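You operate a simulated robot arm through the tools that you are given. There is no shell and no other tool.

You are at the controls of a simulated robot arm. One attempt, no reset.

## Task
Wind the teal hank on the swift into a ball.
Fine: its peg into the top of the card tube, guide out, crank till the hoop is bare, hands clear of the turning swift; fold the guide back.

Only the result counts: the job must be done as asked and must still hold three seconds after the hand-in. Knocking over, shifting, dropping, spilling or breaking anything else fails it. Flat cloth is picked up by pressing the open fingertips on it (5 to 10 N) and closing them slowly along it; thin cloth reads only 2 to 8 mm in the jaws.

## Robot
A 6-joint arm with a fingered hand, fixed in place. Base frame: the origin is on the floor under the middle of its stand, x ahead of it, y to its left, z up; the work surface is at about z = 0.76. Lengths are in m, angles in degrees, forces in N, time in s.
With the tool pointing down near the work surface it reaches from about 0.34 to 0.74 m from the base axis. Its first joint turns from -115.0 to 115.0 degrees. Payload 4 kg.
The TCP is the grasp point between the finger pads, 0.026 m short of the fingertips. In the tool frame z runs along the fingers and y along their closing line. The gripper opens to 0.132 m; its body begins 0.073 m behind the TCP. The gripper is a hand of 4 fingers: y runs from the thumb to the fingers, the wrist lies at [0, 0, -0.239] in the tool frame.
Orientation is that of the tool frame in the base frame, as [roll, pitch, yaw] about the fixed x, y, z axes, in that order (R = Rz(yaw) Ry(pitch) Rx(roll)). With the fingers straight down and closing along the base's y, the tool's x points along the base's -x, its y along +y and its z along -z.

## Interface
- The arm moves only by the tool servo_tool. Its argument "plan" is a list of rows, each a list of 2 entries, a list of its own where there are three numbers: the turn, a rotation vector about the base's x, y, z in units of 5 degrees (1.0 is 5 degrees), then the shift along the base's x, y, z in units of 25 mm (1.0 is 25 mm). In form: [[[wx, wy, wz], [tx, ty, tz]], ...]. A call has 1 to 20 rows; each row shifts and turns the commanded pose from where the row before left it. A call with a number of a shift or a turn outside -1 to 1 is refused whole. Rows are played at 5 a second. More than 0.05 m and 8.6 degrees between two rows, and nothing of the call is played. Where a pose cannot be reached the arm comes as near as it can. A force on the tool above 40 N (or 10 N above the force at the start of the call, whichever is more), or a blocked arm, ends the call early, and 0.2 s more pass. In this call time passes only in rows, and 0.2 s behind the last. It gives the time, the measured TCP pose, the force on the tool (base axes), the opening and the grip force at its end, in the units of the frame above (readings bear some noise), with the torque about the TCP (base axes, N m) and any sound that the robot's microphone picked up.
- Cameras (640 x 400 px; columns grow to the right, rows downward): "scene" is fixed at [0.0511, -0.5009, 1.3372]; the picture's right is [0.69, -0.72, 0.00], its down [-0.24, -0.23, -0.94] and it looks along [0.68, 0.65, -0.34] (base axes); focal length 354 px, centre (320, 200). "wrist" rides on the gripper at [0.068, 0.002, -0.097] in the tool frame; the picture's right is [-0.03, 1.00, 0.00], its down [-0.82, -0.02, -0.58] and it looks along [-0.58, -0.01, 0.82] (tool axes); focal length 270 px, centre (320, 200). There is no depth. A picture from a camera that has moved, and an enlarged one, comes with that camera's place and axes in the base frame and with its lens.
- grab_frame(camera): a new picture of that camera. The clock stands still meanwhile.
- raise_lower(by): slides the trunk up (or, below 0, down) by that many m; the arm rides with it, the base frame stays. It gives what a move gives, with no picture.
- set_fingers(finger1, finger2, finger3, thumb_bend): sets how far each is bent, from 0 (flat) to 1 (curled in); at 0.3 the hand is open as for a grip, at 0.7 the pads meet at the TCP. One left out holds its place. A second passes; each finger stops where it meets its share of the squeeze, and holds until it gets a number again. It is the only way to open and close the hand. It gives what a move gives, with no picture; readings hold the bend of each and the force on the fingers (four entries, about 0 where the hand has none), thumb and palm.
- zoom(camera, box): a new picture of the part [left, top, right, bottom] of that camera's present view, enlarged. The clock stands still meanwhile.
- close_job(): hands the job in; it is judged then, once.

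Nothing tells you positions but the pictures and the camera data. Unless the task says otherwise, let go and move clear before handing in.

The tools are called after ">>>" by a JSON object that holds its "op" and its "data". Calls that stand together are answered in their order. servo_tool: Moves the arm, as the interface text tells. Its arguments: {"type":"object","properties":{"plan":{"type":"array","items":{"type":"array"}}},"required":["plan"]} The other tools are called the same way: raise_lower (by) moves the trunk up or down; set_fingers (finger1, finger2, finger3, thumb_bend) moves the fingers one by one; grab_frame (camera) takes a picture; zoom (camera, box) takes an enlarged picture of a part of a camera's view; close_job () hands the job in.

At the start:

```text
time_s: 0.0
eef_pos: [0.4836, 0.0179, 1.168]
orientation: [-179.9, 0.0, -180.0]
force: [-0.8, -0.6, 0.5]
wrist_torque: [-0.01, 0.0, 0.0]
finger_gap: 0.132
gripper_force: 0.1
shape: jaw
bend: [0.3, 0.3, 0.3, 0.3]
finger forces: [0.1, 0.1, 0.0, 0.1, 0.1, 0.0]
trunk travel left (down, up): [-0.825, 0.165]
```

scene: 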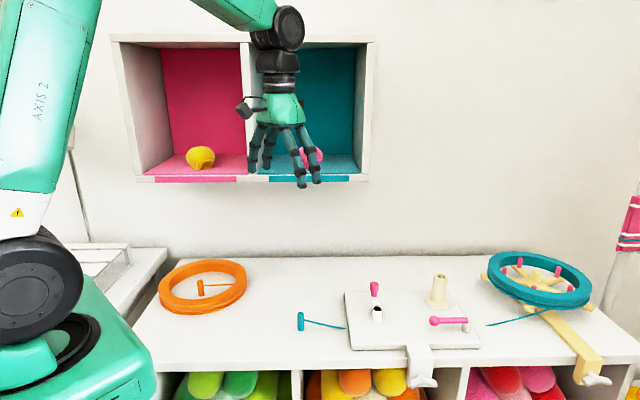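
wrist: 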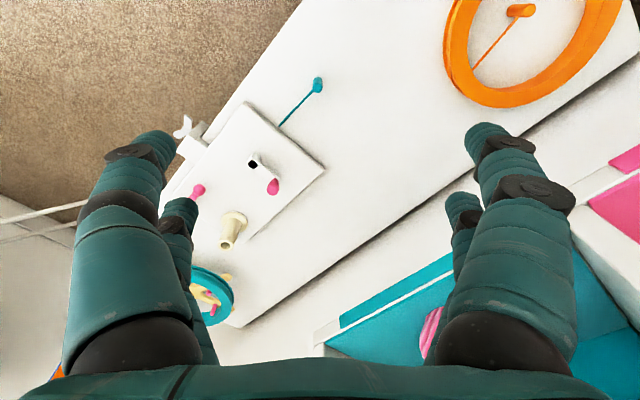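

I see a table with an orange ring (another hank), a winder board with a cone/card tube, a pink-handled crank and a guide, and a teal hank on a swift at the right. I'll look closer before moving anything.

>>> {"op": "zoom", "data": {"camera": "scene", "box": [280, 240, 480, 365]}}

>>> {"op": "zoom", "data": {"camera": "scene", "box": [440, 230, 640, 400]}}

>>> {"op": "zoom", "data": {"camera": "wrist", "box": [160, 50, 360, 330]}}

>>> {"op": "zoom", "data": {"camera": "scene", "box": [140, 240, 360, 380]}}

```text
3.20 times, centred on (380, 302) of scene
camera zoom: at [0.0511, -0.5009, 1.3372], right [0.69, -0.72, 0.0], down [-0.24, -0.23, -0.94], along [0.68, 0.65, -0.34], focal length 1133 px, centre (128, -128)
```

zoom: 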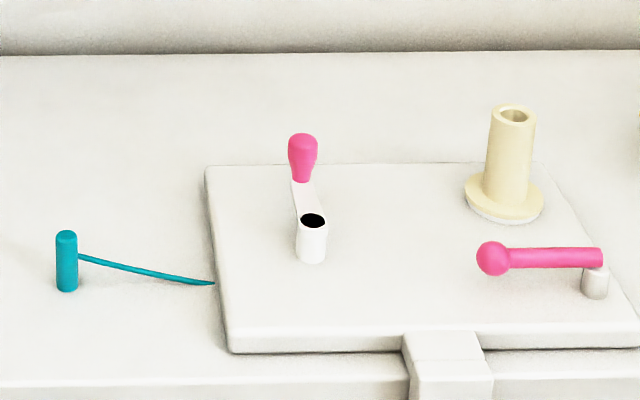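

```text
2.35 times, centred on (540, 315) of scene
camera zoom: at [0.0511, -0.5009, 1.3372], right [0.69, -0.72, 0.0], down [-0.24, -0.23, -0.94], along [0.68, 0.65, -0.34], focal length 833 px, centre (-198, -71)
```

zoom: 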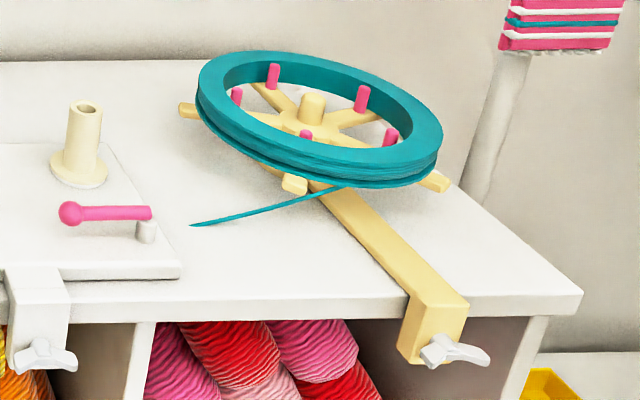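

```text
1.43 times, centred on (260, 190) of wrist
camera zoom: at [0.4135, 0.018, 1.2646], right [0.03, 1.0, 0.0], down [0.82, -0.02, 0.58], along [0.58, -0.01, -0.82], focal length 386 px, centre (406, 214)
```

zoom: 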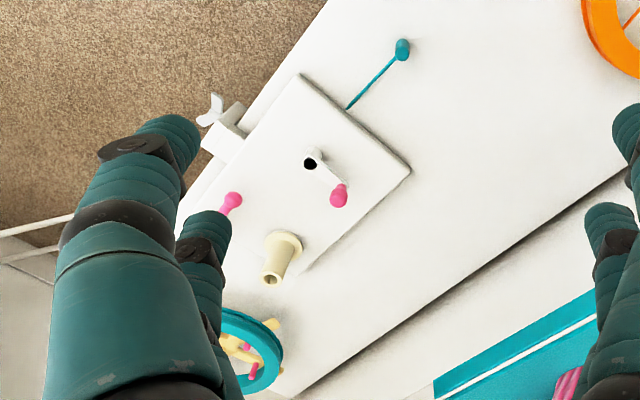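

```text
2.86 times, centred on (250, 310) of scene
camera zoom: at [0.0511, -0.5009, 1.3372], right [0.69, -0.72, 0.0], down [-0.24, -0.23, -0.94], along [0.68, 0.65, -0.34], focal length 1012 px, centre (520, -114)
```

zoom: 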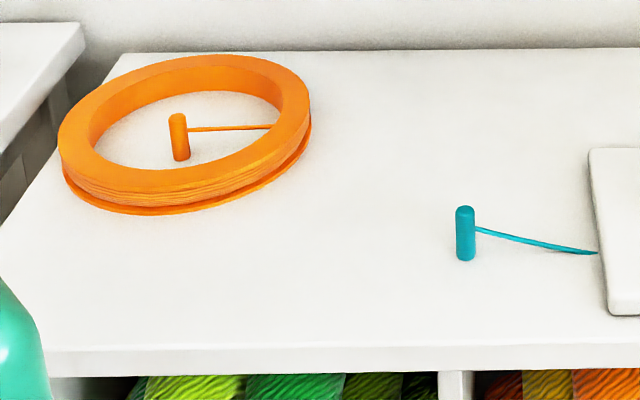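

The teal peg stands upright around (0.51, 0.01). The winder's card tube is around (0.79, -0.19), the crank hub near (0.64, -0.12) and the folded pink guide near (0.75, -0.29) to (0.69, -0.24). I'll look at the fingers first, then move over the winder for a better view.

>>> {"op": "servo_tool", "data": {"plan": [[[0, 0, 0], [0, -1, -0.5]], [[0, 0, 0], [0, -1, -0.5]], [[0, 0, 0], [0, -1, -0.5]], [[0, 0, 0], [0, -1, -0.5]], [[0, 0, 0], [0, -1, 0]]]}}

>>> {"op": "grab_frame", "data": {"camera": "wrist"}}

>>> {"op": "grab_frame", "data": {"camera": "scene"}}

```text
time_s: 1.2
eef_pos: [0.4826, -0.1092, 1.1186]
orientation: [180.0, 0.0, 180.0]
force: [0.0, 0.3, -0.5]
wrist_torque: [0.04, -0.03, -0.02]
finger_gap: 0.1319
gripper_force: 0.1
shape: jaw
bend: [0.3, 0.3, 0.3, 0.3]
finger forces: [0.0, 0.1, 0.1, 0.0, 0.0, 0.0]
trunk travel left (down, up): [-0.825, 0.165]
```

```text
taken
camera wrist: at [0.4136, -0.1076, 1.2148], right [0.03, 1.0, 0.0], down [0.82, -0.02, 0.58], along [0.58, -0.01, -0.82], focal length 270 px, centre (320, 200)
```

wrist: 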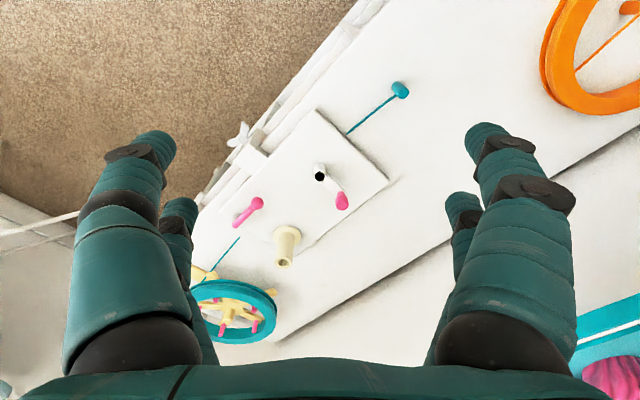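

```text
taken
```

scene: 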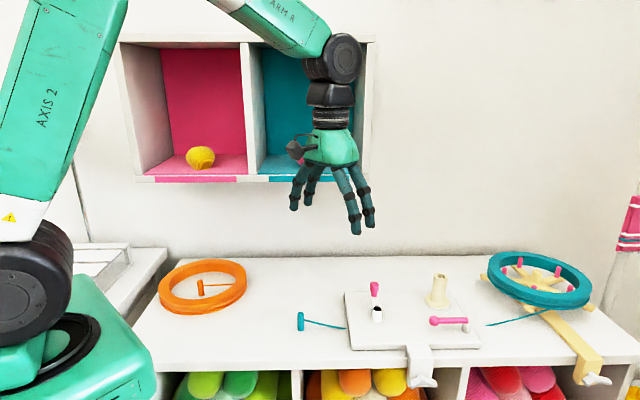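

The crank, tube, guide and swift are now visible from above. I'll zoom in on the details of the winder and fingers.

>>> {"op": "zoom", "data": {"camera": "wrist", "box": [180, 70, 420, 350]}}

>>> {"op": "zoom", "data": {"camera": "scene", "box": [270, 20, 400, 250]}}

>>> {"op": "zoom", "data": {"camera": "wrist", "box": [40, 100, 600, 400]}}

```text
1.43 times, centred on (300, 210) of wrist
camera zoom: at [0.4136, -0.1076, 1.2148], right [0.03, 1.0, 0.0], down [0.82, -0.02, 0.58], along [0.58, -0.01, -0.82], focal length 386 px, centre (349, 186)
```

zoom: 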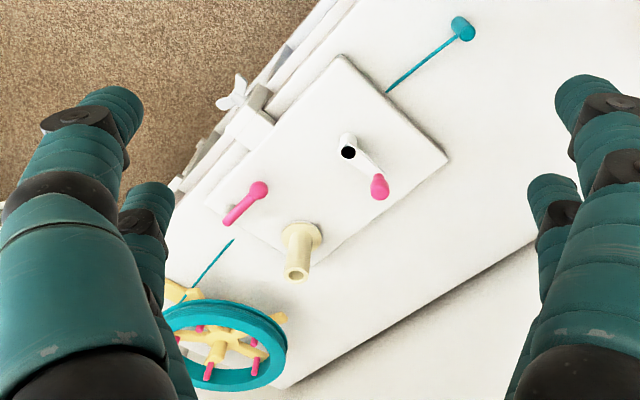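

```text
1.74 times, centred on (335, 135) of scene
camera zoom: at [0.0511, -0.5009, 1.3372], right [0.69, -0.72, 0.0], down [-0.24, -0.23, -0.94], along [0.68, 0.65, -0.34], focal length 616 px, centre (294, 313)
```

zoom: 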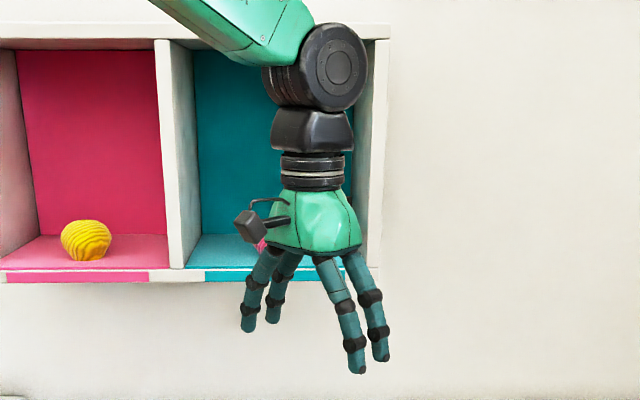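

```text
1.14 times, centred on (320, 250) of wrist
camera zoom: at [0.4136, -0.1076, 1.2148], right [0.03, 1.0, 0.0], down [0.82, -0.02, 0.58], along [0.58, -0.01, -0.82], focal length 309 px, centre (320, 143)
```

zoom: 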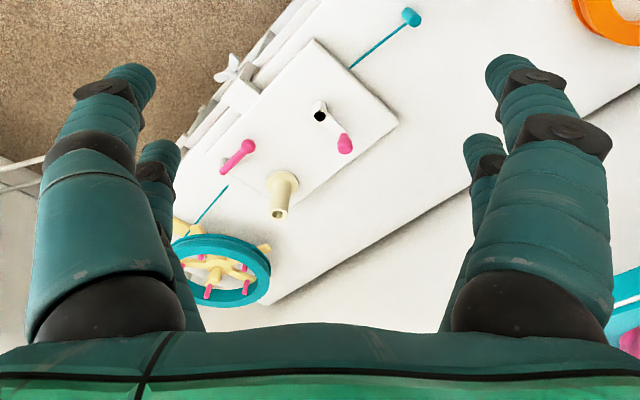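

The tool's grasp point projects to the image centre of the wrist camera, which will help with alignment. I'll check whether the arm can get above the tube, which is far out, with the tool pointing down.

>>> {"op": "servo_tool", "data": {"plan": [[[0, 0, 0], [1, -0.2, -0.2]], [[0, 0, 0], [1, -0.2, -0.2]], [[0, 0, 0], [1, -0.2, -0.2]], [[0, 0, 0], [1, -0.2, -0.2]], [[0, 0, 0], [1, -0.2, -0.2]], [[0, 0, 0], [1, -0.2, -0.2]], [[0, 0, 0], [1, -0.2, -0.2]], [[0, 0, 0], [1, -0.2, -0.2]], [[0, 0, 0], [1, -0.2, -0.2]], [[0, 0, 0], [1, -0.2, -0.2]]]}}

>>> {"op": "grab_frame", "data": {"camera": "wrist"}}

>>> {"op": "grab_frame", "data": {"camera": "scene"}}

```text
time_s: 3.4
eef_pos: [0.7108, -0.1527, 1.0614]
orientation: [180.0, -0.1, 180.0]
force: [-0.4, -0.2, -0.1]
wrist_torque: [0.0, 0.0, -0.02]
finger_gap: 0.1322
gripper_force: 0.0
shape: jaw
bend: [0.3, 0.3, 0.3, 0.3]
finger forces: [0.0, 0.0, 0.1, 0.0, 0.1, 0.0]
out of reach, approached as far as the arm can: row 10
trunk travel left (down, up): [-0.825, 0.165]
```

```text
taken
camera wrist: at [0.6405, -0.1518, 1.1583], right [0.03, 1.0, 0.0], down [0.82, -0.02, 0.58], along [0.58, -0.01, -0.82], focal length 270 px, centre (320, 200)
```

wrist: 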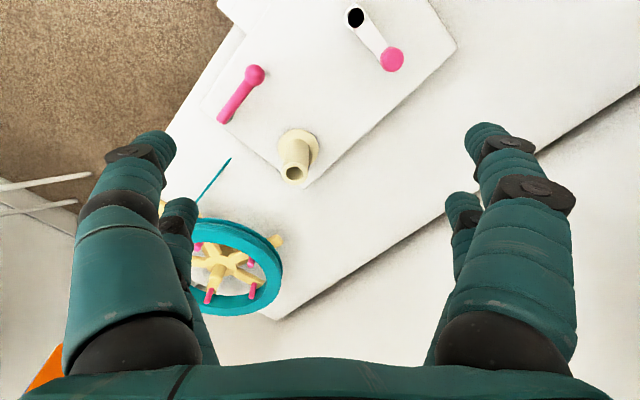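

```text
taken
```

scene: 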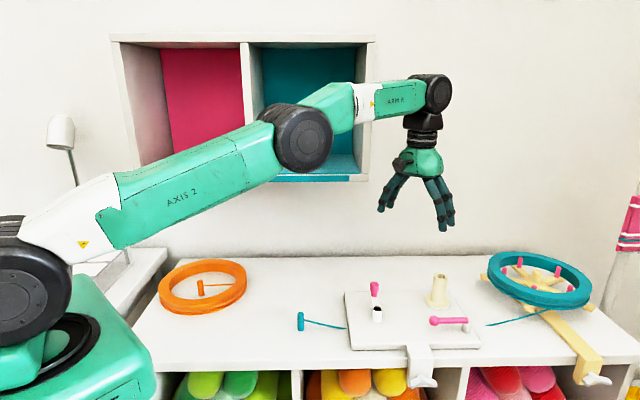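

The tool-down reach ends at about 0.73 m, and the tube is near (0.81, -0.19), so I'll need to tilt the hand outward by about 30°. Next I'll back off and find out how each finger closes.

>>> {"op": "servo_tool", "data": {"plan": [[[0, 0, 0], [-1, 0.2, 0.2]], [[0, 0, 0], [-1, 0.2, 0.2]], [[0, 0, 0], [-1, 0.2, 0]], [[0, 0, 0], [-1, 0.2, 0]], [[0, 0, 0], [-1, 0.2, 0]], [[0, 0, 0], [-1, 0.2, 0]]]}}

>>> {"op": "set_fingers", "data": {"finger1": 0.65}}

>>> {"op": "grab_frame", "data": {"camera": "wrist"}}

>>> {"op": "set_fingers", "data": {"finger2": 0.65}}

>>> {"op": "grab_frame", "data": {"camera": "wrist"}}

>>> {"op": "set_fingers", "data": {"thumb_bend": 0.65}}

>>> {"op": "grab_frame", "data": {"camera": "wrist"}}

```text
time_s: 4.8
eef_pos: [0.5598, -0.1231, 1.0721]
orientation: [-180.0, 0.2, -180.0]
force: [0.1, 0.4, -0.1]
wrist_torque: [0.0, -0.01, 0.0]
finger_gap: 0.1315
gripper_force: 0.0
shape: jaw
bend: [0.3, 0.3, 0.3, 0.3]
finger forces: [0.0, 0.1, 0.0, 0.1, 0.0, 0.0]
trunk travel left (down, up): [-0.825, 0.165]
```

```text
time_s: 5.8
eef_pos: [0.5597, -0.1234, 1.0707]
orientation: [-179.9, 0.1, -180.0]
force: [-0.2, 0.4, -0.4]
wrist_torque: [0.03, 0.0, 0.02]
finger_gap: 0.0752
gripper_force: 0.2
shape: fingers
bend: [0.65, 0.3, 0.3, 0.3]
finger forces: [0.0, 0.0, 0.0, 0.0, 0.1, 0.0]
trunk travel left (down, up): [-0.825, 0.165]
```

```text
taken
camera wrist: at [0.4912, -0.1224, 1.1684], right [0.03, 1.0, 0.0], down [0.82, -0.02, 0.58], along [0.58, -0.01, -0.82], focal length 270 px, centre (320, 200)
```

wrist: 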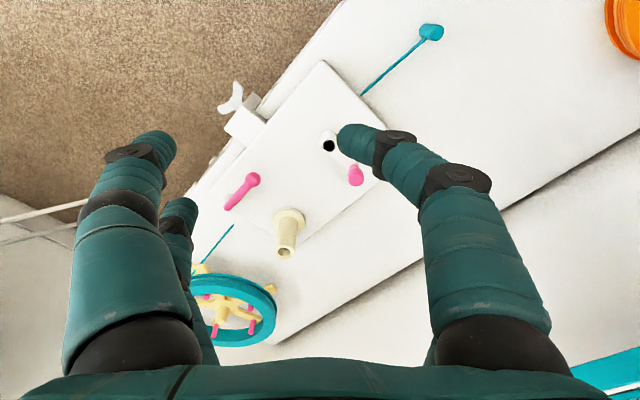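

```text
time_s: 6.8
eef_pos: [0.5614, -0.1231, 1.0714]
orientation: [179.9, 0.0, 180.0]
force: [-0.5, 0.0, 0.0]
wrist_torque: [0.02, 0.02, 0.04]
finger_gap: 0.0751
gripper_force: 0.1
shape: fingers
bend: [0.65, 0.65, 0.3, 0.3]
finger forces: [0.1, 0.0, 0.0, 0.0, 0.0, 0.0]
trunk travel left (down, up): [-0.825, 0.165]
```

```text
taken
camera wrist: at [0.4912, -0.1224, 1.1684], right [0.03, 1.0, 0.0], down [0.82, -0.02, 0.58], along [0.58, -0.01, -0.82], focal length 270 px, centre (320, 200)
```

wrist: 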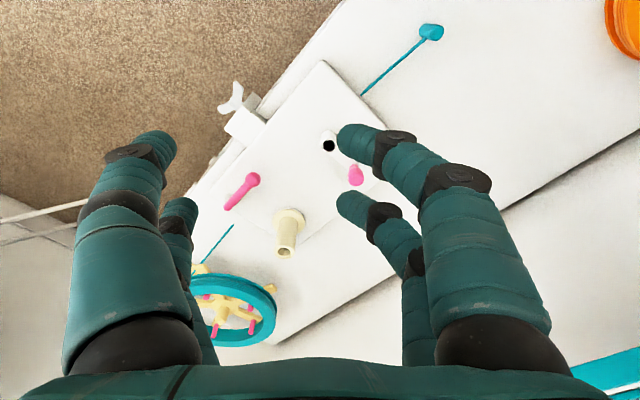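

```text
time_s: 7.8
eef_pos: [0.5608, -0.1234, 1.0701]
orientation: [180.0, 0.0, -179.9]
force: [-1.3, 0.8, 0.1]
wrist_torque: [0.0, 0.01, -0.01]
finger_gap: 0.017
gripper_force: 0.1
shape: fingers
bend: [0.65, 0.65, 0.3, 0.65]
finger forces: [0.1, 0.0, 0.0, 0.0, 0.1, 0.0]
trunk travel left (down, up): [-0.825, 0.165]
```

```text
taken
camera wrist: at [0.4912, -0.1224, 1.1684], right [0.03, 1.0, 0.0], down [0.82, -0.02, 0.58], along [0.58, -0.01, -0.82], focal length 270 px, centre (320, 200)
```

wrist: 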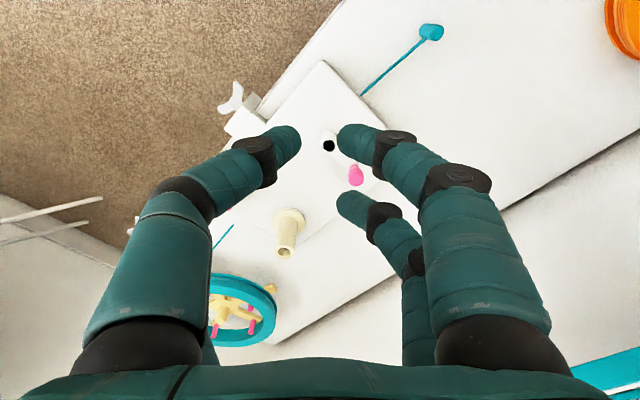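

Finger1 and the thumb form the pair near the camera (tool +x), and finger2 and finger3 form the far pair (tool -x). I'll grip the peg with the far pair, keeping the near pair open, and tilt the hand 25° outward. Now I'm moving above the peg.

>>> {"op": "set_fingers", "data": {"finger1": 0.25, "finger2": 0.5, "finger3": 0.5, "thumb_bend": 0.25}}

>>> {"op": "servo_tool", "data": {"plan": [[[0, -1, 0], [-0.46, 0.88, -0.8]], [[0, -1, 0], [-0.46, 0.88, -0.8]], [[0, -1, 0], [-0.46, 0.88, -0.8]], [[0, -1, 0], [-0.46, 0.88, -0.8]], [[0, -1, 0], [-0.46, 0.88, -0.8]], [[0, 0, 0], [-0.46, 0.88, -0.8]]]}}

>>> {"op": "grab_frame", "data": {"camera": "wrist"}}

>>> {"op": "grab_frame", "data": {"camera": "scene"}}

```text
time_s: 8.8
eef_pos: [0.5608, -0.1241, 1.0708]
orientation: [180.0, 0.0, 180.0]
force: [1.0, 0.2, 0.8]
wrist_torque: [0.0, -0.02, 0.0]
finger_gap: 0.143
gripper_force: 0.0
shape: fingers
bend: [0.25, 0.5, 0.5, 0.25]
finger forces: [0.1, 0.0, 0.1, 0.1, 0.1, 0.0]
trunk travel left (down, up): [-0.825, 0.165]
```

```text
time_s: 10.2
eef_pos: [0.4949, -0.0005, 0.9583]
orientation: [-179.9, 25.0, 180.0]
force: [-0.7, 0.0, 0.3]
wrist_torque: [0.01, 0.0, -0.01]
finger_gap: 0.1432
gripper_force: 0.2
shape: fingers
bend: [0.25, 0.5, 0.5, 0.25]
finger forces: [0.0, 0.0, 0.1, 0.0, 0.0, 0.0]
out of reach, approached as far as the arm can: row 5
trunk travel left (down, up): [-0.825, 0.165]
```

```text
taken
camera wrist: at [0.3912, -0.0005, 1.017], right [0.02, 1.0, 0.01], down [0.49, -0.02, 0.87], along [0.87, -0.01, -0.5], focal length 270 px, centre (320, 200)
```

wrist: 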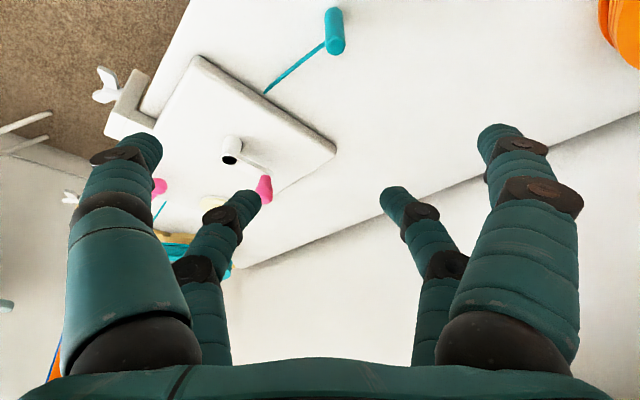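

```text
taken
```

scene: 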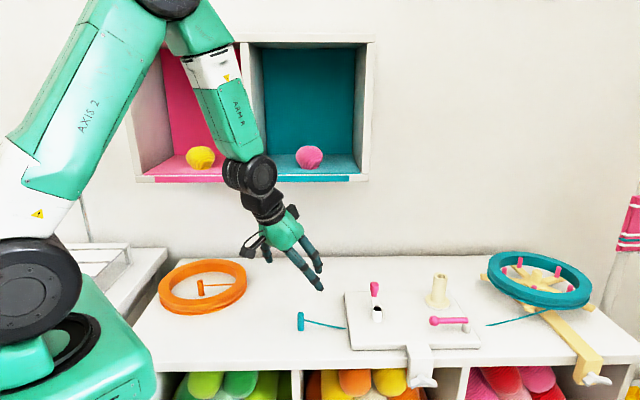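

The peg is ahead and below, close to (0.515, 0.010). I'll descend partway and line it up between the far finger pair.

>>> {"op": "servo_tool", "data": {"plan": [[[0, 0, 0], [0, 0.1, -0.75]], [[0, 0, 0], [0, 0.1, -0.75]], [[0, 0, 0], [0, 0.1, -0.75]]]}}

>>> {"op": "grab_frame", "data": {"camera": "wrist"}}

>>> {"op": "zoom", "data": {"camera": "scene", "box": [220, 200, 380, 360]}}

```text
time_s: 11.0
eef_pos: [0.496, 0.0048, 0.9014]
orientation: [-179.9, 25.0, -179.9]
force: [-0.2, -0.6, 0.8]
wrist_torque: [0.03, 0.0, 0.01]
finger_gap: 0.1431
gripper_force: 0.0
shape: fingers
bend: [0.25, 0.5, 0.5, 0.25]
finger forces: [0.0, 0.0, 0.0, 0.0, 0.0, 0.0]
trunk travel left (down, up): [-0.825, 0.165]
```

```text
taken
camera wrist: at [0.3922, 0.0061, 0.9602], right [0.02, 1.0, 0.01], down [0.5, -0.02, 0.87], along [0.87, -0.01, -0.5], focal length 270 px, centre (320, 200)
```

wrist: 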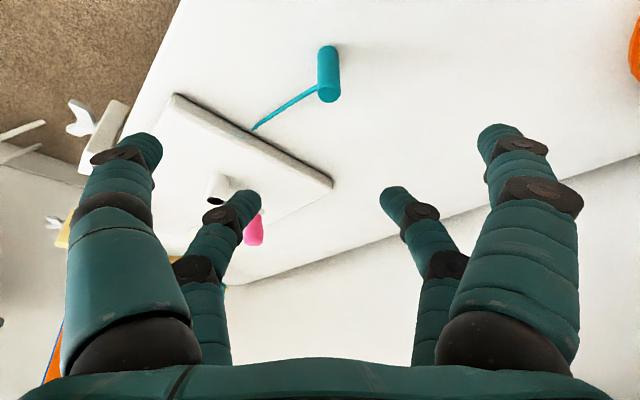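

```text
2.50 times, centred on (300, 280) of scene
camera zoom: at [0.0511, -0.5009, 1.3372], right [0.69, -0.72, 0.0], down [-0.24, -0.23, -0.94], along [0.68, 0.65, -0.34], focal length 885 px, centre (370, 0)
```

zoom: 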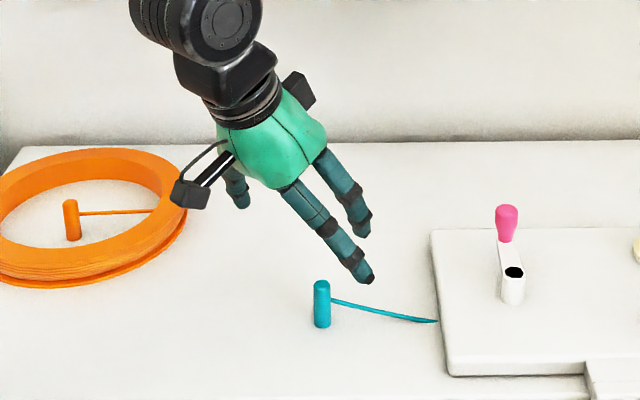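

Descending further with small corrections (peg taken at about (0.514, 0.011)).

>>> {"op": "servo_tool", "data": {"plan": [[[0, 0, 0], [-0.09, 0.08, -0.72]], [[0, 0, 0], [-0.09, 0.08, -0.72]], [[0, 0, 0], [-0.09, 0.08, -0.72]], [[0, 0, 0], [0, 0, -0.72]]]}}

>>> {"op": "grab_frame", "data": {"camera": "wrist"}}

>>> {"op": "zoom", "data": {"camera": "scene", "box": [240, 240, 360, 350]}}

```text
time_s: 12.0
eef_pos: [0.4896, 0.01, 0.8293]
orientation: [179.9, 24.8, -179.9]
force: [-0.2, 1.0, 0.3]
wrist_torque: [0.01, 0.03, -0.02]
finger_gap: 0.1432
gripper_force: 0.1
shape: fingers
bend: [0.25, 0.5, 0.5, 0.25]
finger forces: [0.0, 0.1, 0.0, 0.0, 0.1, 0.1]
trunk travel left (down, up): [-0.825, 0.165]
```

```text
taken
camera wrist: at [0.385, 0.0117, 0.8888], right [0.02, 1.0, 0.01], down [0.5, -0.02, 0.87], along [0.87, -0.02, -0.5], focal length 270 px, centre (320, 200)
```

wrist: 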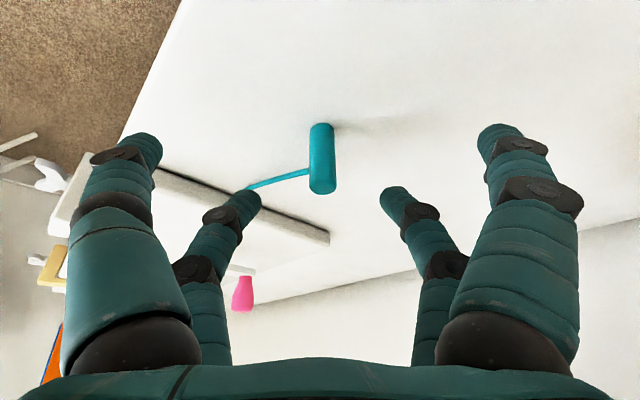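

```text
3.64 times, centred on (300, 295) of scene
camera zoom: at [0.0511, -0.5009, 1.3372], right [0.69, -0.72, 0.0], down [-0.24, -0.23, -0.94], along [0.68, 0.65, -0.34], focal length 1288 px, centre (393, -146)
```

zoom: 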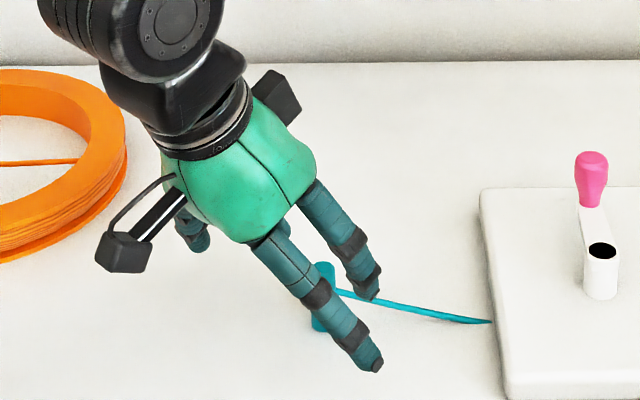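

The peg is centred between the far fingers. I'll go down the last 24 mm and close finger2 and finger3 in steps.

>>> {"op": "servo_tool", "data": {"plan": [[[0, 0, 0], [0, 0.02, -0.5]], [[0, 0, 0], [0, 0.02, -0.46]]]}}

>>> {"op": "set_fingers", "data": {"finger2": 0.6, "finger3": 0.6}}

>>> {"op": "grab_frame", "data": {"camera": "wrist"}}

>>> {"op": "zoom", "data": {"camera": "scene", "box": [240, 240, 360, 350]}}

```text
time_s: 12.6
eef_pos: [0.4897, 0.0121, 0.8058]
orientation: [-179.9, 25.0, -180.0]
force: [-0.7, -0.5, -0.6]
wrist_torque: [0.01, -0.03, -0.01]
finger_gap: 0.1432
gripper_force: 0.1
shape: fingers
bend: [0.25, 0.5, 0.5, 0.25]
finger forces: [0.0, 0.0, 0.0, 0.0, 0.0, 0.1]
trunk travel left (down, up): [-0.825, 0.165]
```

```text
time_s: 13.6
eef_pos: [0.4889, 0.011, 0.8057]
orientation: [-180.0, 25.0, -180.0]
force: [-0.9, -0.1, 0.2]
wrist_torque: [-0.02, -0.04, -0.02]
finger_gap: 0.1433
gripper_force: 0.1
shape: fingers
bend: [0.25, 0.6, 0.6, 0.25]
finger forces: [0.1, 0.1, 0.0, 0.1, 0.1, 0.1]
trunk travel left (down, up): [-0.825, 0.165]
```

```text
taken
camera wrist: at [0.3849, 0.0126, 0.8651], right [0.02, 1.0, 0.01], down [0.5, -0.02, 0.87], along [0.87, -0.02, -0.5], focal length 270 px, centre (320, 200)
```

wrist: 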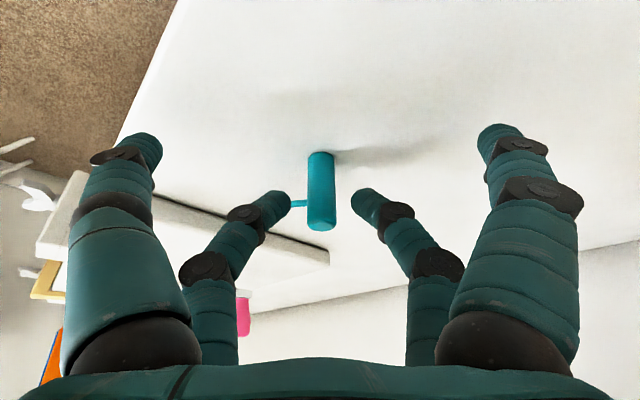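

```text
3.64 times, centred on (300, 295) of scene
camera zoom: at [0.0511, -0.5009, 1.3372], right [0.69, -0.72, 0.0], down [-0.24, -0.23, -0.94], along [0.68, 0.65, -0.34], focal length 1288 px, centre (393, -146)
```

zoom: 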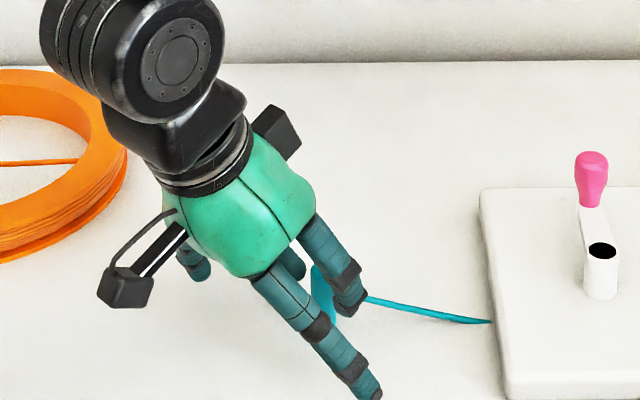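

The tips sit roughly at mid-height. I'll raise 5 mm so the fingers hold only the peg's upper part, then squeeze.

>>> {"op": "servo_tool", "data": {"plan": [[[0, 0, 0], [0, 0, 0.2]]]}}

>>> {"op": "set_fingers", "data": {"finger2": 0.63, "finger3": 0.63}}

>>> {"op": "grab_frame", "data": {"camera": "wrist"}}

```text
time_s: 14.0
eef_pos: [0.4887, 0.0118, 0.8106]
orientation: [180.0, 25.0, 180.0]
force: [-1.0, 0.0, 1.1]
wrist_torque: [0.0, 0.02, 0.02]
finger_gap: 0.1432
gripper_force: 0.0
shape: fingers
bend: [0.25, 0.6, 0.6, 0.25]
finger forces: [0.1, 0.0, 0.0, 0.0, 0.0, 0.0]
trunk travel left (down, up): [-0.825, 0.165]
```

```text
time_s: 15.0
eef_pos: [0.488, 0.0112, 0.8117]
orientation: [179.9, 25.0, 180.0]
force: [0.3, -0.4, -0.2]
wrist_torque: [0.02, -0.02, 0.03]
finger_gap: 0.1431
gripper_force: 0.0
shape: fingers
bend: [0.25, 0.63, 0.63, 0.25]
finger forces: [0.0, 0.0, 0.0, 0.1, 0.0, 0.0]
trunk travel left (down, up): [-0.825, 0.165]
```

```text
taken
camera wrist: at [0.3849, 0.0126, 0.8701], right [0.02, 1.0, 0.01], down [0.5, -0.02, 0.87], along [0.87, -0.02, -0.5], focal length 270 px, centre (320, 200)
```

wrist: 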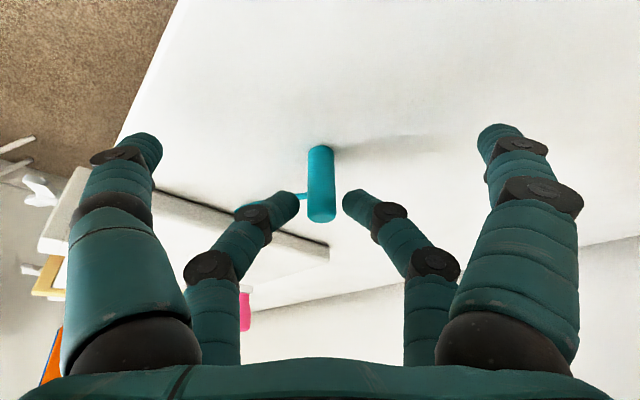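

>>> {"op": "set_fingers", "data": {"finger2": 0.66, "finger3": 0.66}}

>>> {"op": "zoom", "data": {"camera": "wrist", "box": [220, 120, 420, 280]}}

```text
time_s: 16.0
eef_pos: [0.4887, 0.0121, 0.8118]
orientation: [180.0, 25.1, 179.9]
force: [-1.0, 0.1, -0.2]
wrist_torque: [0.0, 0.0, 0.01]
finger_gap: 0.1433
gripper_force: 0.5
shape: fingers
bend: [0.25, 0.65, 0.65, 0.25]
finger forces: [0.0, 0.3, 0.4, 0.0, 0.0, 0.0]
trunk travel left (down, up): [-0.825, 0.165]
```

```text
2.50 times, centred on (320, 200) of wrist
camera zoom: at [0.3849, 0.0126, 0.8701], right [0.02, 1.0, 0.01], down [0.5, -0.02, 0.87], along [0.87, -0.02, -0.5], focal length 676 px, centre (320, 200)
```

zoom: 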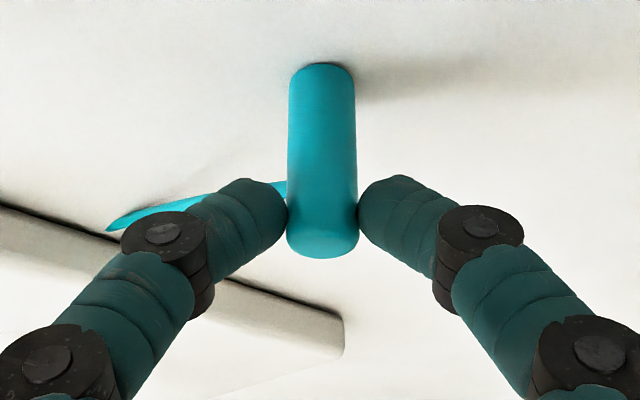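

Both tips touch the peg evenly. I'll squeeze harder.

>>> {"op": "set_fingers", "data": {"finger2": 0.75, "finger3": 0.75}}

>>> {"op": "zoom", "data": {"camera": "wrist", "box": [220, 120, 420, 280]}}

```text
time_s: 17.0
eef_pos: [0.4886, 0.0112, 0.811]
orientation: [179.9, 24.9, 179.9]
force: [-0.6, 0.8, -0.6]
wrist_torque: [-0.02, 0.04, -0.02]
finger_gap: 0.1434
gripper_force: 8.1
shape: fingers
bend: [0.25, 0.71, 0.71, 0.25]
finger forces: [0.0, 8.2, 8.1, 0.0, 0.0, 0.1]
trunk travel left (down, up): [-0.825, 0.165]
```

```text
2.50 times, centred on (320, 200) of wrist
camera zoom: at [0.3849, 0.0126, 0.8701], right [0.02, 1.0, 0.01], down [0.5, -0.02, 0.87], along [0.87, -0.02, -0.5], focal length 676 px, centre (320, 200)
```

zoom: 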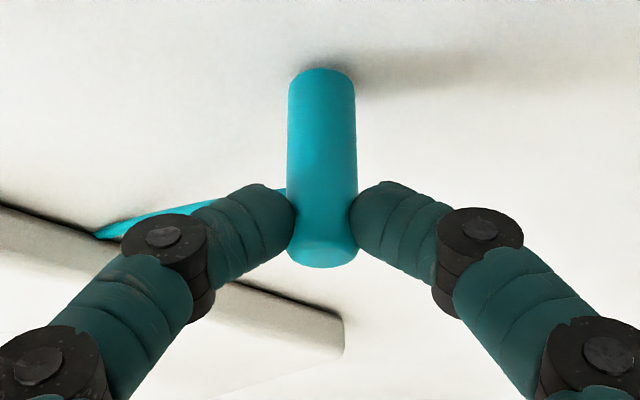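

The peg is pinched at about 8 N. I'll lift it slowly and check that it comes along.

>>> {"op": "servo_tool", "data": {"plan": [[[0, 0, 0], [0, 0, 0.4]], [[0, 0, 0], [0, 0, 0.6]], [[0, 0, 0], [0, 0, 0.8]]]}}

>>> {"op": "grab_frame", "data": {"camera": "wrist"}}

>>> {"op": "zoom", "data": {"camera": "scene", "box": [240, 220, 480, 350]}}

```text
time_s: 17.8
eef_pos: [0.489, 0.0115, 0.8556]
orientation: [180.0, 25.0, 180.0]
force: [0.2, 0.1, -0.5]
wrist_torque: [-0.02, -0.03, 0.01]
finger_gap: 0.1433
gripper_force: 8.3
shape: fingers
bend: [0.25, 0.71, 0.71, 0.25]
finger forces: [0.0, 8.3, 8.1, 0.0, 0.0, 0.0]
trunk travel left (down, up): [-0.825, 0.165]
```

```text
taken
camera wrist: at [0.3843, 0.0128, 0.915], right [0.02, 1.0, 0.01], down [0.5, -0.02, 0.87], along [0.87, -0.02, -0.5], focal length 270 px, centre (320, 200)
```

wrist: 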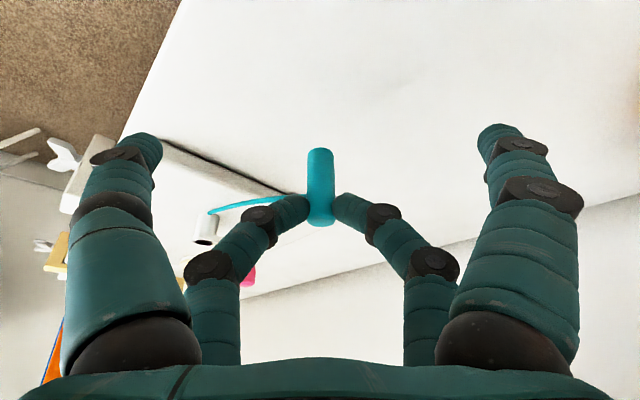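

```text
2.67 times, centred on (360, 285) of scene
camera zoom: at [0.0511, -0.5009, 1.3372], right [0.69, -0.72, 0.0], down [-0.24, -0.23, -0.94], along [0.68, 0.65, -0.34], focal length 944 px, centre (213, -27)
```

zoom: 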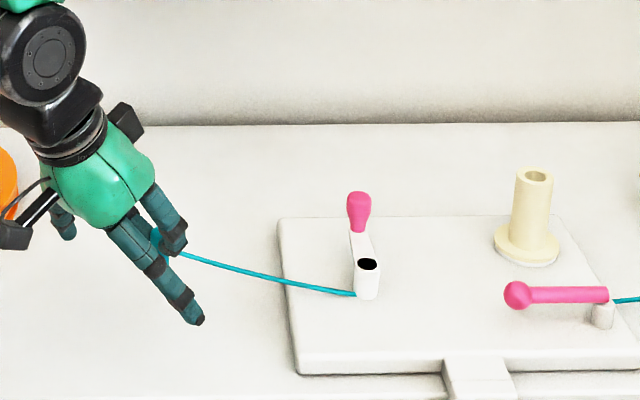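

The peg is held upright and lifts freely. I'll raise it well clear and carry it over to above the card tube.

>>> {"op": "servo_tool", "data": {"plan": [[[0, 0, 0], [0, 0, 0.9]], [[0, 0, 0], [0.2, -0.1, 0.95]], [[0, 0, 0], [0.5, -0.3, 0.95]], [[0, 0, 0], [0.9, -0.6, 0.95]], [[0, 0, 0], [0.9, -0.6, 0]], [[0, 0, 0], [0.9, -0.6, 0]], [[0, 0, 0], [0.9, -0.6, 0]], [[0, 0, 0], [0.9, -0.6, 0]], [[0, 0, 0], [0.9, -0.6, 0]], [[0, 0, 0], [0.9, -0.6, 0]], [[0, 0, 0], [0.9, -0.6, 0]], [[0, 0, 0], [0.9, -0.6, 0]], [[0, 0, 0], [0.9, -0.6, 0]]]}}

>>> {"op": "grab_frame", "data": {"camera": "wrist"}}

>>> {"op": "zoom", "data": {"camera": "scene", "box": [320, 160, 560, 360]}}

```text
time_s: 20.6
eef_pos: [0.7212, -0.1455, 0.9486]
orientation: [179.4, 25.4, 179.9]
force: [0.0, 1.2, 0.5]
wrist_torque: [0.02, -0.02, -0.03]
finger_gap: 0.1432
gripper_force: 7.5
shape: fingers
bend: [0.25, 0.72, 0.72, 0.25]
finger forces: [0.0, 7.4, 7.6, 0.1, 0.0, 0.0]
out of reach, approached as far as the arm can: row 6, 13
trunk travel left (down, up): [-0.825, 0.165]
```

```text
taken
camera wrist: at [0.6168, -0.1459, 1.0074], right [0.02, 1.0, 0.02], down [0.49, -0.03, 0.87], along [0.87, -0.01, -0.49], focal length 270 px, centre (320, 200)
```

wrist: 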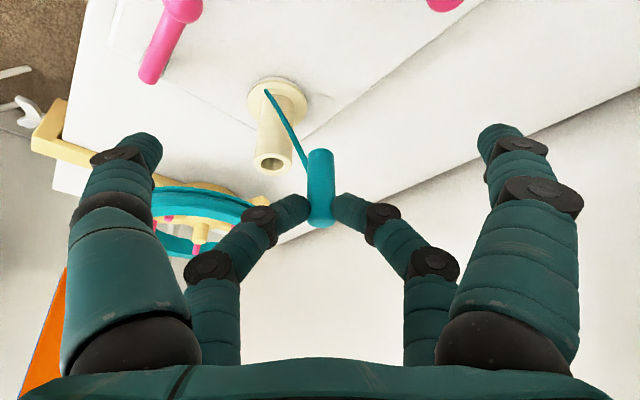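

```text
2.00 times, centred on (440, 260) of scene
camera zoom: at [0.0511, -0.5009, 1.3372], right [0.69, -0.72, 0.0], down [-0.24, -0.23, -0.94], along [0.68, 0.65, -0.34], focal length 708 px, centre (80, 80)
```

zoom: 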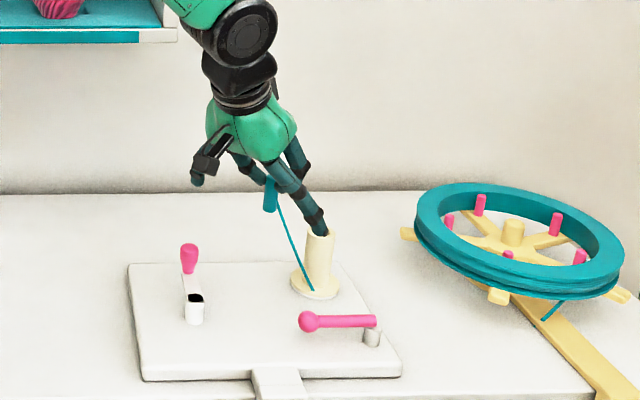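

The reach flag came up again, so I'll check the arm posture before going on.

>>> {"op": "grab_frame", "data": {"camera": "scene"}}

>>> {"op": "servo_tool", "data": {"plan": [[[0, 0, 0], [0.2, -0.1, 0]]]}}

```text
taken
```

scene: 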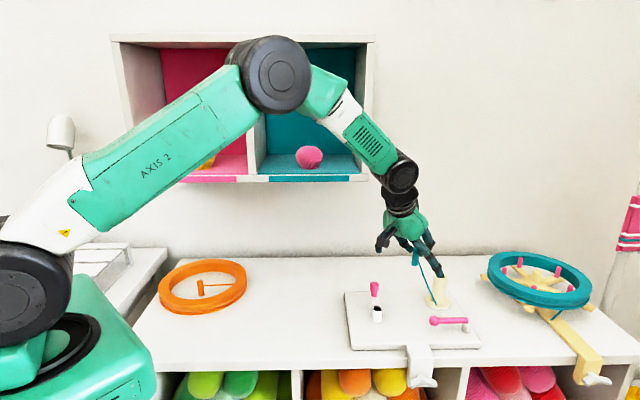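

```text
time_s: 21.0
eef_pos: [0.7238, -0.1486, 0.9473]
orientation: [179.5, 25.4, -180.0]
force: [0.0, 0.8, 0.1]
wrist_torque: [0.01, -0.01, -0.03]
finger_gap: 0.1433
gripper_force: 7.8
shape: fingers
bend: [0.25, 0.72, 0.72, 0.25]
finger forces: [0.0, 7.5, 7.5, 0.0, 0.0, 0.0]
out of reach, approached as far as the arm can: row 1
trunk travel left (down, up): [-0.825, 0.165]
```

The elbow still has room, so this looks like a wrist limit from the tilt not being in the radial plane. I'll turn the hand about the vertical so the tilt points radially, then continue.

>>> {"op": "servo_tool", "data": {"plan": [[[0, 0, -0.8], [0, 0, 0]], [[0, 0, -0.8], [0, 0, 0]], [[0, 0, -0.8], [0, 0, 0]]]}}

>>> {"op": "servo_tool", "data": {"plan": [[[0, 0, 0], [0.3, -0.1, 0]]]}}

```text
time_s: 21.8
eef_pos: [0.6845, -0.1697, 0.9245]
orientation: [177.9, 26.1, 167.9]
force: [-0.6, 0.2, 0.0]
wrist_torque: [0.0, -0.01, 0.0]
finger_gap: 0.1432
gripper_force: 7.4
shape: fingers
bend: [0.25, 0.72, 0.72, 0.25]
finger forces: [0.0, 7.5, 7.5, 0.0, 0.0, 0.0]
out of reach, approached as far as the arm can: row 1, 2, 3
trunk travel left (down, up): [-0.825, 0.165]
```

```text
time_s: 22.2
eef_pos: [0.6846, -0.1698, 0.9258]
orientation: [177.9, 26.1, 167.9]
force: [-0.1, 0.4, 0.3]
wrist_torque: [0.02, -0.02, 0.03]
finger_gap: 0.1434
gripper_force: 6.8
shape: fingers
bend: [0.25, 0.72, 0.72, 0.25]
finger forces: [0.1, 7.5, 7.5, 0.1, 0.0, 0.0]
out of reach, approached as far as the arm can: row 1
trunk travel left (down, up): [-0.825, 0.165]
```

That made it worse, so the wrist is near a singular pose there (forearm and tool nearly aligned). I'll turn back, retreat a little, untilt the hand in clear air, and then re-tilt further out, where the forearm is flatter.

>>> {"op": "servo_tool", "data": {"plan": [[[0, 0, 0.8], [-0.5, 0, 0.3]], [[0, 0, 0.8], [-0.5, 0, 0.3]], [[0, 0, 0.8], [-0.5, 0, 0.3]], [[0, 0, 0], [-0.3, 0, 0.3]]]}}

>>> {"op": "grab_frame", "data": {"camera": "scene"}}

```text
time_s: 23.2
eef_pos: [0.64, -0.1698, 0.9554]
orientation: [179.9, 25.0, 179.9]
force: [0.3, 0.2, -0.7]
wrist_torque: [0.02, 0.01, -0.01]
finger_gap: 0.1434
gripper_force: 7.6
shape: fingers
bend: [0.25, 0.72, 0.72, 0.25]
finger forces: [0.0, 7.3, 7.5, 0.0, 0.0, 0.0]
trunk travel left (down, up): [-0.825, 0.165]
```

```text
taken
```

scene: 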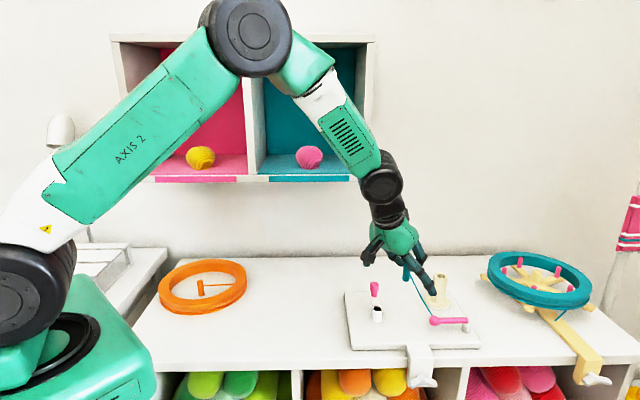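

The commanded pose restarts from the measured one each call, and the forearm has rolled over (flipped wrist). I'll retrace to the peg's old spot to undo that, untilt there, then go out with the tool down and tilt radially near the tube.

>>> {"op": "servo_tool", "data": {"plan": [[[0, 0, 0], [-0.67, 0.8, 0]], [[0, 0, 0], [-0.67, 0.8, 0]], [[0, 0, 0], [-0.67, 0.8, 0]], [[0, 0, 0], [-0.67, 0.8, 0]], [[0, 0, 0], [-0.67, 0.8, 0]], [[0, 0, 0], [-0.67, 0.8, 0]], [[0, 0, 0], [-0.67, 0.8, 0]], [[0, 0, 0], [-0.67, 0.8, 0]], [[0, 0, 0], [-0.67, 0.8, 0]]]}}

>>> {"op": "grab_frame", "data": {"camera": "scene"}}

```text
time_s: 25.2
eef_pos: [0.4887, 0.0115, 0.9549]
orientation: [-180.0, 25.0, -180.0]
force: [0.9, -0.5, -0.3]
wrist_torque: [-0.02, 0.0, 0.01]
finger_gap: 0.143
gripper_force: 6.3
shape: fingers
bend: [0.25, 0.72, 0.72, 0.25]
finger forces: [0.0, 5.7, 6.2, 0.0, 0.1, 0.0]
trunk travel left (down, up): [-0.825, 0.165]
```

```text
taken
```

scene: 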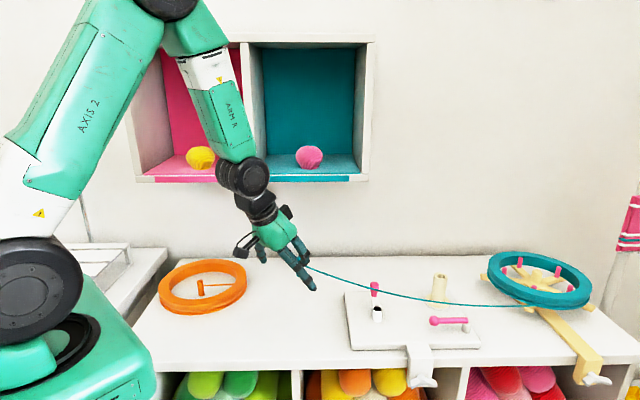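

Back to the un-flipped posture, and the strand now hangs from the peg across to the swift. The grip force has dropped slightly, so I'll check the peg.

>>> {"op": "zoom", "data": {"camera": "wrist", "box": [220, 120, 420, 280]}}

>>> {"op": "set_fingers", "data": {"finger2": 0.8, "finger3": 0.8}}

>>> {"op": "zoom", "data": {"camera": "wrist", "box": [220, 120, 420, 280]}}

```text
2.50 times, centred on (320, 200) of wrist
camera zoom: at [0.3847, 0.0123, 1.0143], right [0.02, 1.0, 0.01], down [0.5, -0.02, 0.87], along [0.87, -0.01, -0.5], focal length 676 px, centre (320, 200)
```

zoom: 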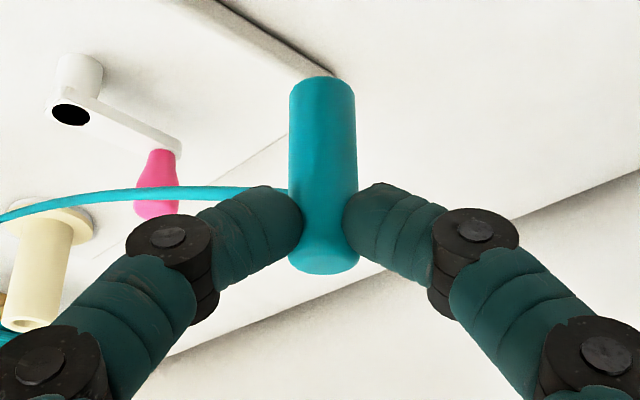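

```text
time_s: 26.2
eef_pos: [0.4888, 0.0119, 0.9546]
orientation: [180.0, 25.0, -179.9]
force: [0.3, 0.2, -0.3]
wrist_torque: [-0.02, 0.0, 0.03]
finger_gap: 0.1433
gripper_force: 8.1
shape: fingers
bend: [0.25, 0.72, 0.72, 0.25]
finger forces: [0.1, 8.1, 8.6, 0.0, 0.0, 0.0]
trunk travel left (down, up): [-0.825, 0.165]
```

```text
2.50 times, centred on (320, 200) of wrist
camera zoom: at [0.385, 0.012, 1.0142], right [0.02, 1.0, 0.01], down [0.5, -0.02, 0.87], along [0.87, -0.02, -0.5], focal length 676 px, centre (320, 200)
```

zoom: 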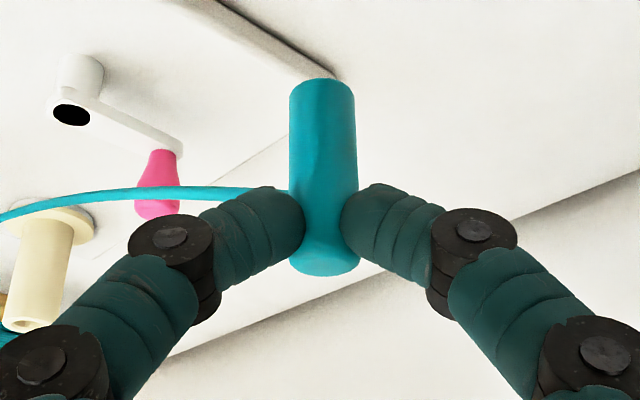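

The peg has crept a few mm deeper into the pinch but is secure. Now I'll untilt here.

>>> {"op": "servo_tool", "data": {"plan": [[[0, 1, 0], [0.1, 0, 0]], [[0, 1, 0], [0.1, 0, 0]], [[0, 1, 0], [0.1, 0, 0]], [[0, 1, 0], [0.1, 0, 0]], [[0, 1, 0], [0.1, 0, 0]]]}}

>>> {"op": "servo_tool", "data": {"plan": [[[0, 0, -0.26], [0.75, -0.67, 0.1]], [[0, 0, -0.26], [0.75, -0.67, 0.1]], [[0, 0, -0.26], [0.75, -0.67, 0.1]], [[0, 0, -0.26], [0.75, -0.67, 0.1]], [[0, 0, -0.26], [0.75, -0.67, 0.1]], [[0, 0, -0.26], [0.75, -0.67, 0]], [[0, 0, -0.26], [0.75, -0.67, 0]], [[0, 0, -0.26], [0.75, -0.67, 0]], [[0, 0, -0.26], [0.75, -0.67, 0]], [[0, 0, -0.26], [0.75, -0.67, 0]]]}}

>>> {"op": "grab_frame", "data": {"camera": "scene"}}

>>> {"op": "grab_frame", "data": {"camera": "wrist"}}

```text
time_s: 27.4
eef_pos: [0.4995, 0.0075, 0.9543]
orientation: [180.0, -0.1, 179.9]
force: [1.2, 0.3, -0.3]
wrist_torque: [-0.03, 0.04, -0.04]
finger_gap: 0.1431
gripper_force: 8.0
shape: fingers
bend: [0.25, 0.72, 0.73, 0.25]
finger forces: [0.1, 7.7, 7.7, 0.1, 0.1, 0.0]
out of reach, approached as far as the arm can: row 1
trunk travel left (down, up): [-0.825, 0.165]
```

```text
time_s: 29.6
eef_pos: [0.6878, -0.1617, 0.9658]
orientation: [180.0, 0.1, 166.9]
force: [-0.3, 0.0, 0.5]
wrist_torque: [0.04, 0.01, 0.02]
finger_gap: 0.1432
gripper_force: 0.0
shape: fingers
bend: [0.25, 0.74, 0.74, 0.25]
finger forces: [0.1, 0.0, 0.0, 0.1, 0.1, 0.0]
trunk travel left (down, up): [-0.825, 0.165]
```

```text
taken
```

scene: 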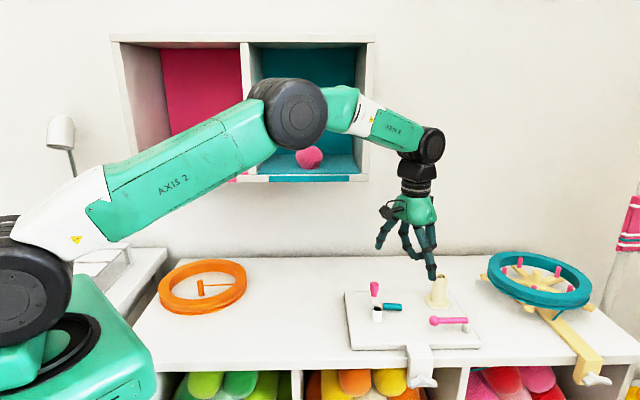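

```text
taken
camera wrist: at [0.6212, -0.1448, 1.0634], right [0.25, 0.97, 0.0], down [0.79, -0.2, 0.58], along [0.56, -0.14, -0.82], focal length 270 px, centre (320, 200)
```

wrist: 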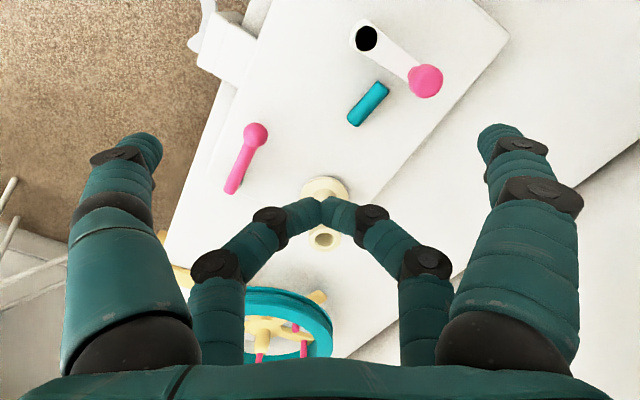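

The peg slipped out during the traverse and is now lying on the winder board between the crank and the tube. Nothing else looks disturbed. I'll look closely before picking it up again.

>>> {"op": "zoom", "data": {"camera": "wrist", "box": [220, 0, 460, 170]}}

>>> {"op": "zoom", "data": {"camera": "scene", "box": [340, 260, 490, 360]}}

>>> {"op": "zoom", "data": {"camera": "scene", "box": [460, 230, 620, 350]}}

```text
2.35 times, centred on (340, 85) of wrist
camera zoom: at [0.6212, -0.1448, 1.0634], right [0.25, 0.97, 0.0], down [0.79, -0.2, 0.58], along [0.56, -0.14, -0.82], focal length 636 px, centre (273, 471)
```

zoom: 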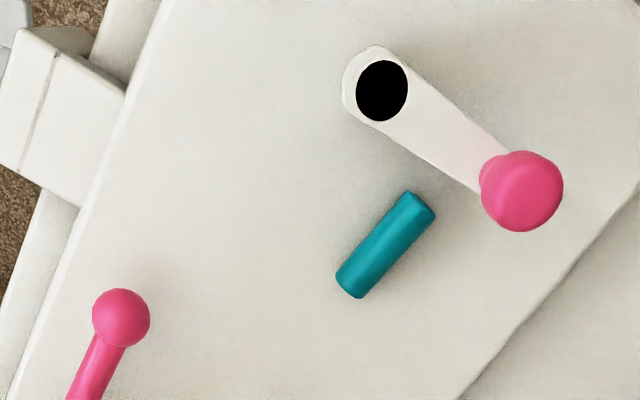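

```text
4.00 times, centred on (415, 310) of scene
camera zoom: at [0.0511, -0.5009, 1.3372], right [0.69, -0.72, 0.0], down [-0.24, -0.23, -0.94], along [0.68, 0.65, -0.34], focal length 1417 px, centre (-60, -240)
```

zoom: 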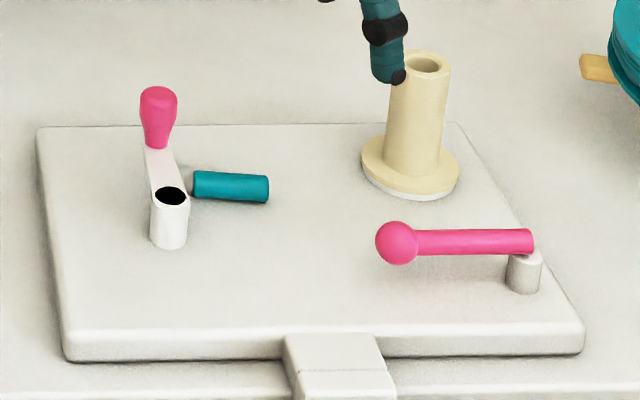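

```text
3.33 times, centred on (540, 290) of scene
camera zoom: at [0.0511, -0.5009, 1.3372], right [0.69, -0.72, 0.0], down [-0.24, -0.23, -0.94], along [0.68, 0.65, -0.34], focal length 1180 px, centre (-413, -100)
```

zoom: 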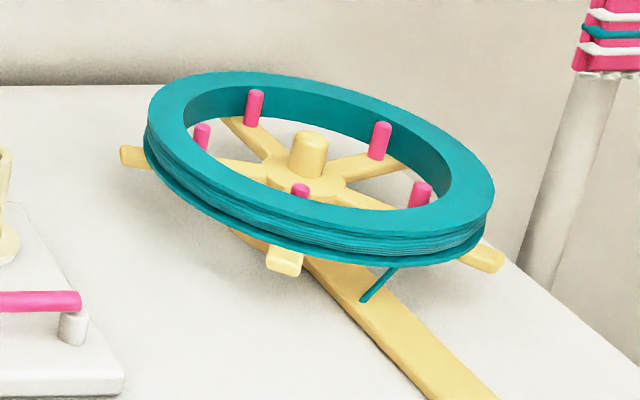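

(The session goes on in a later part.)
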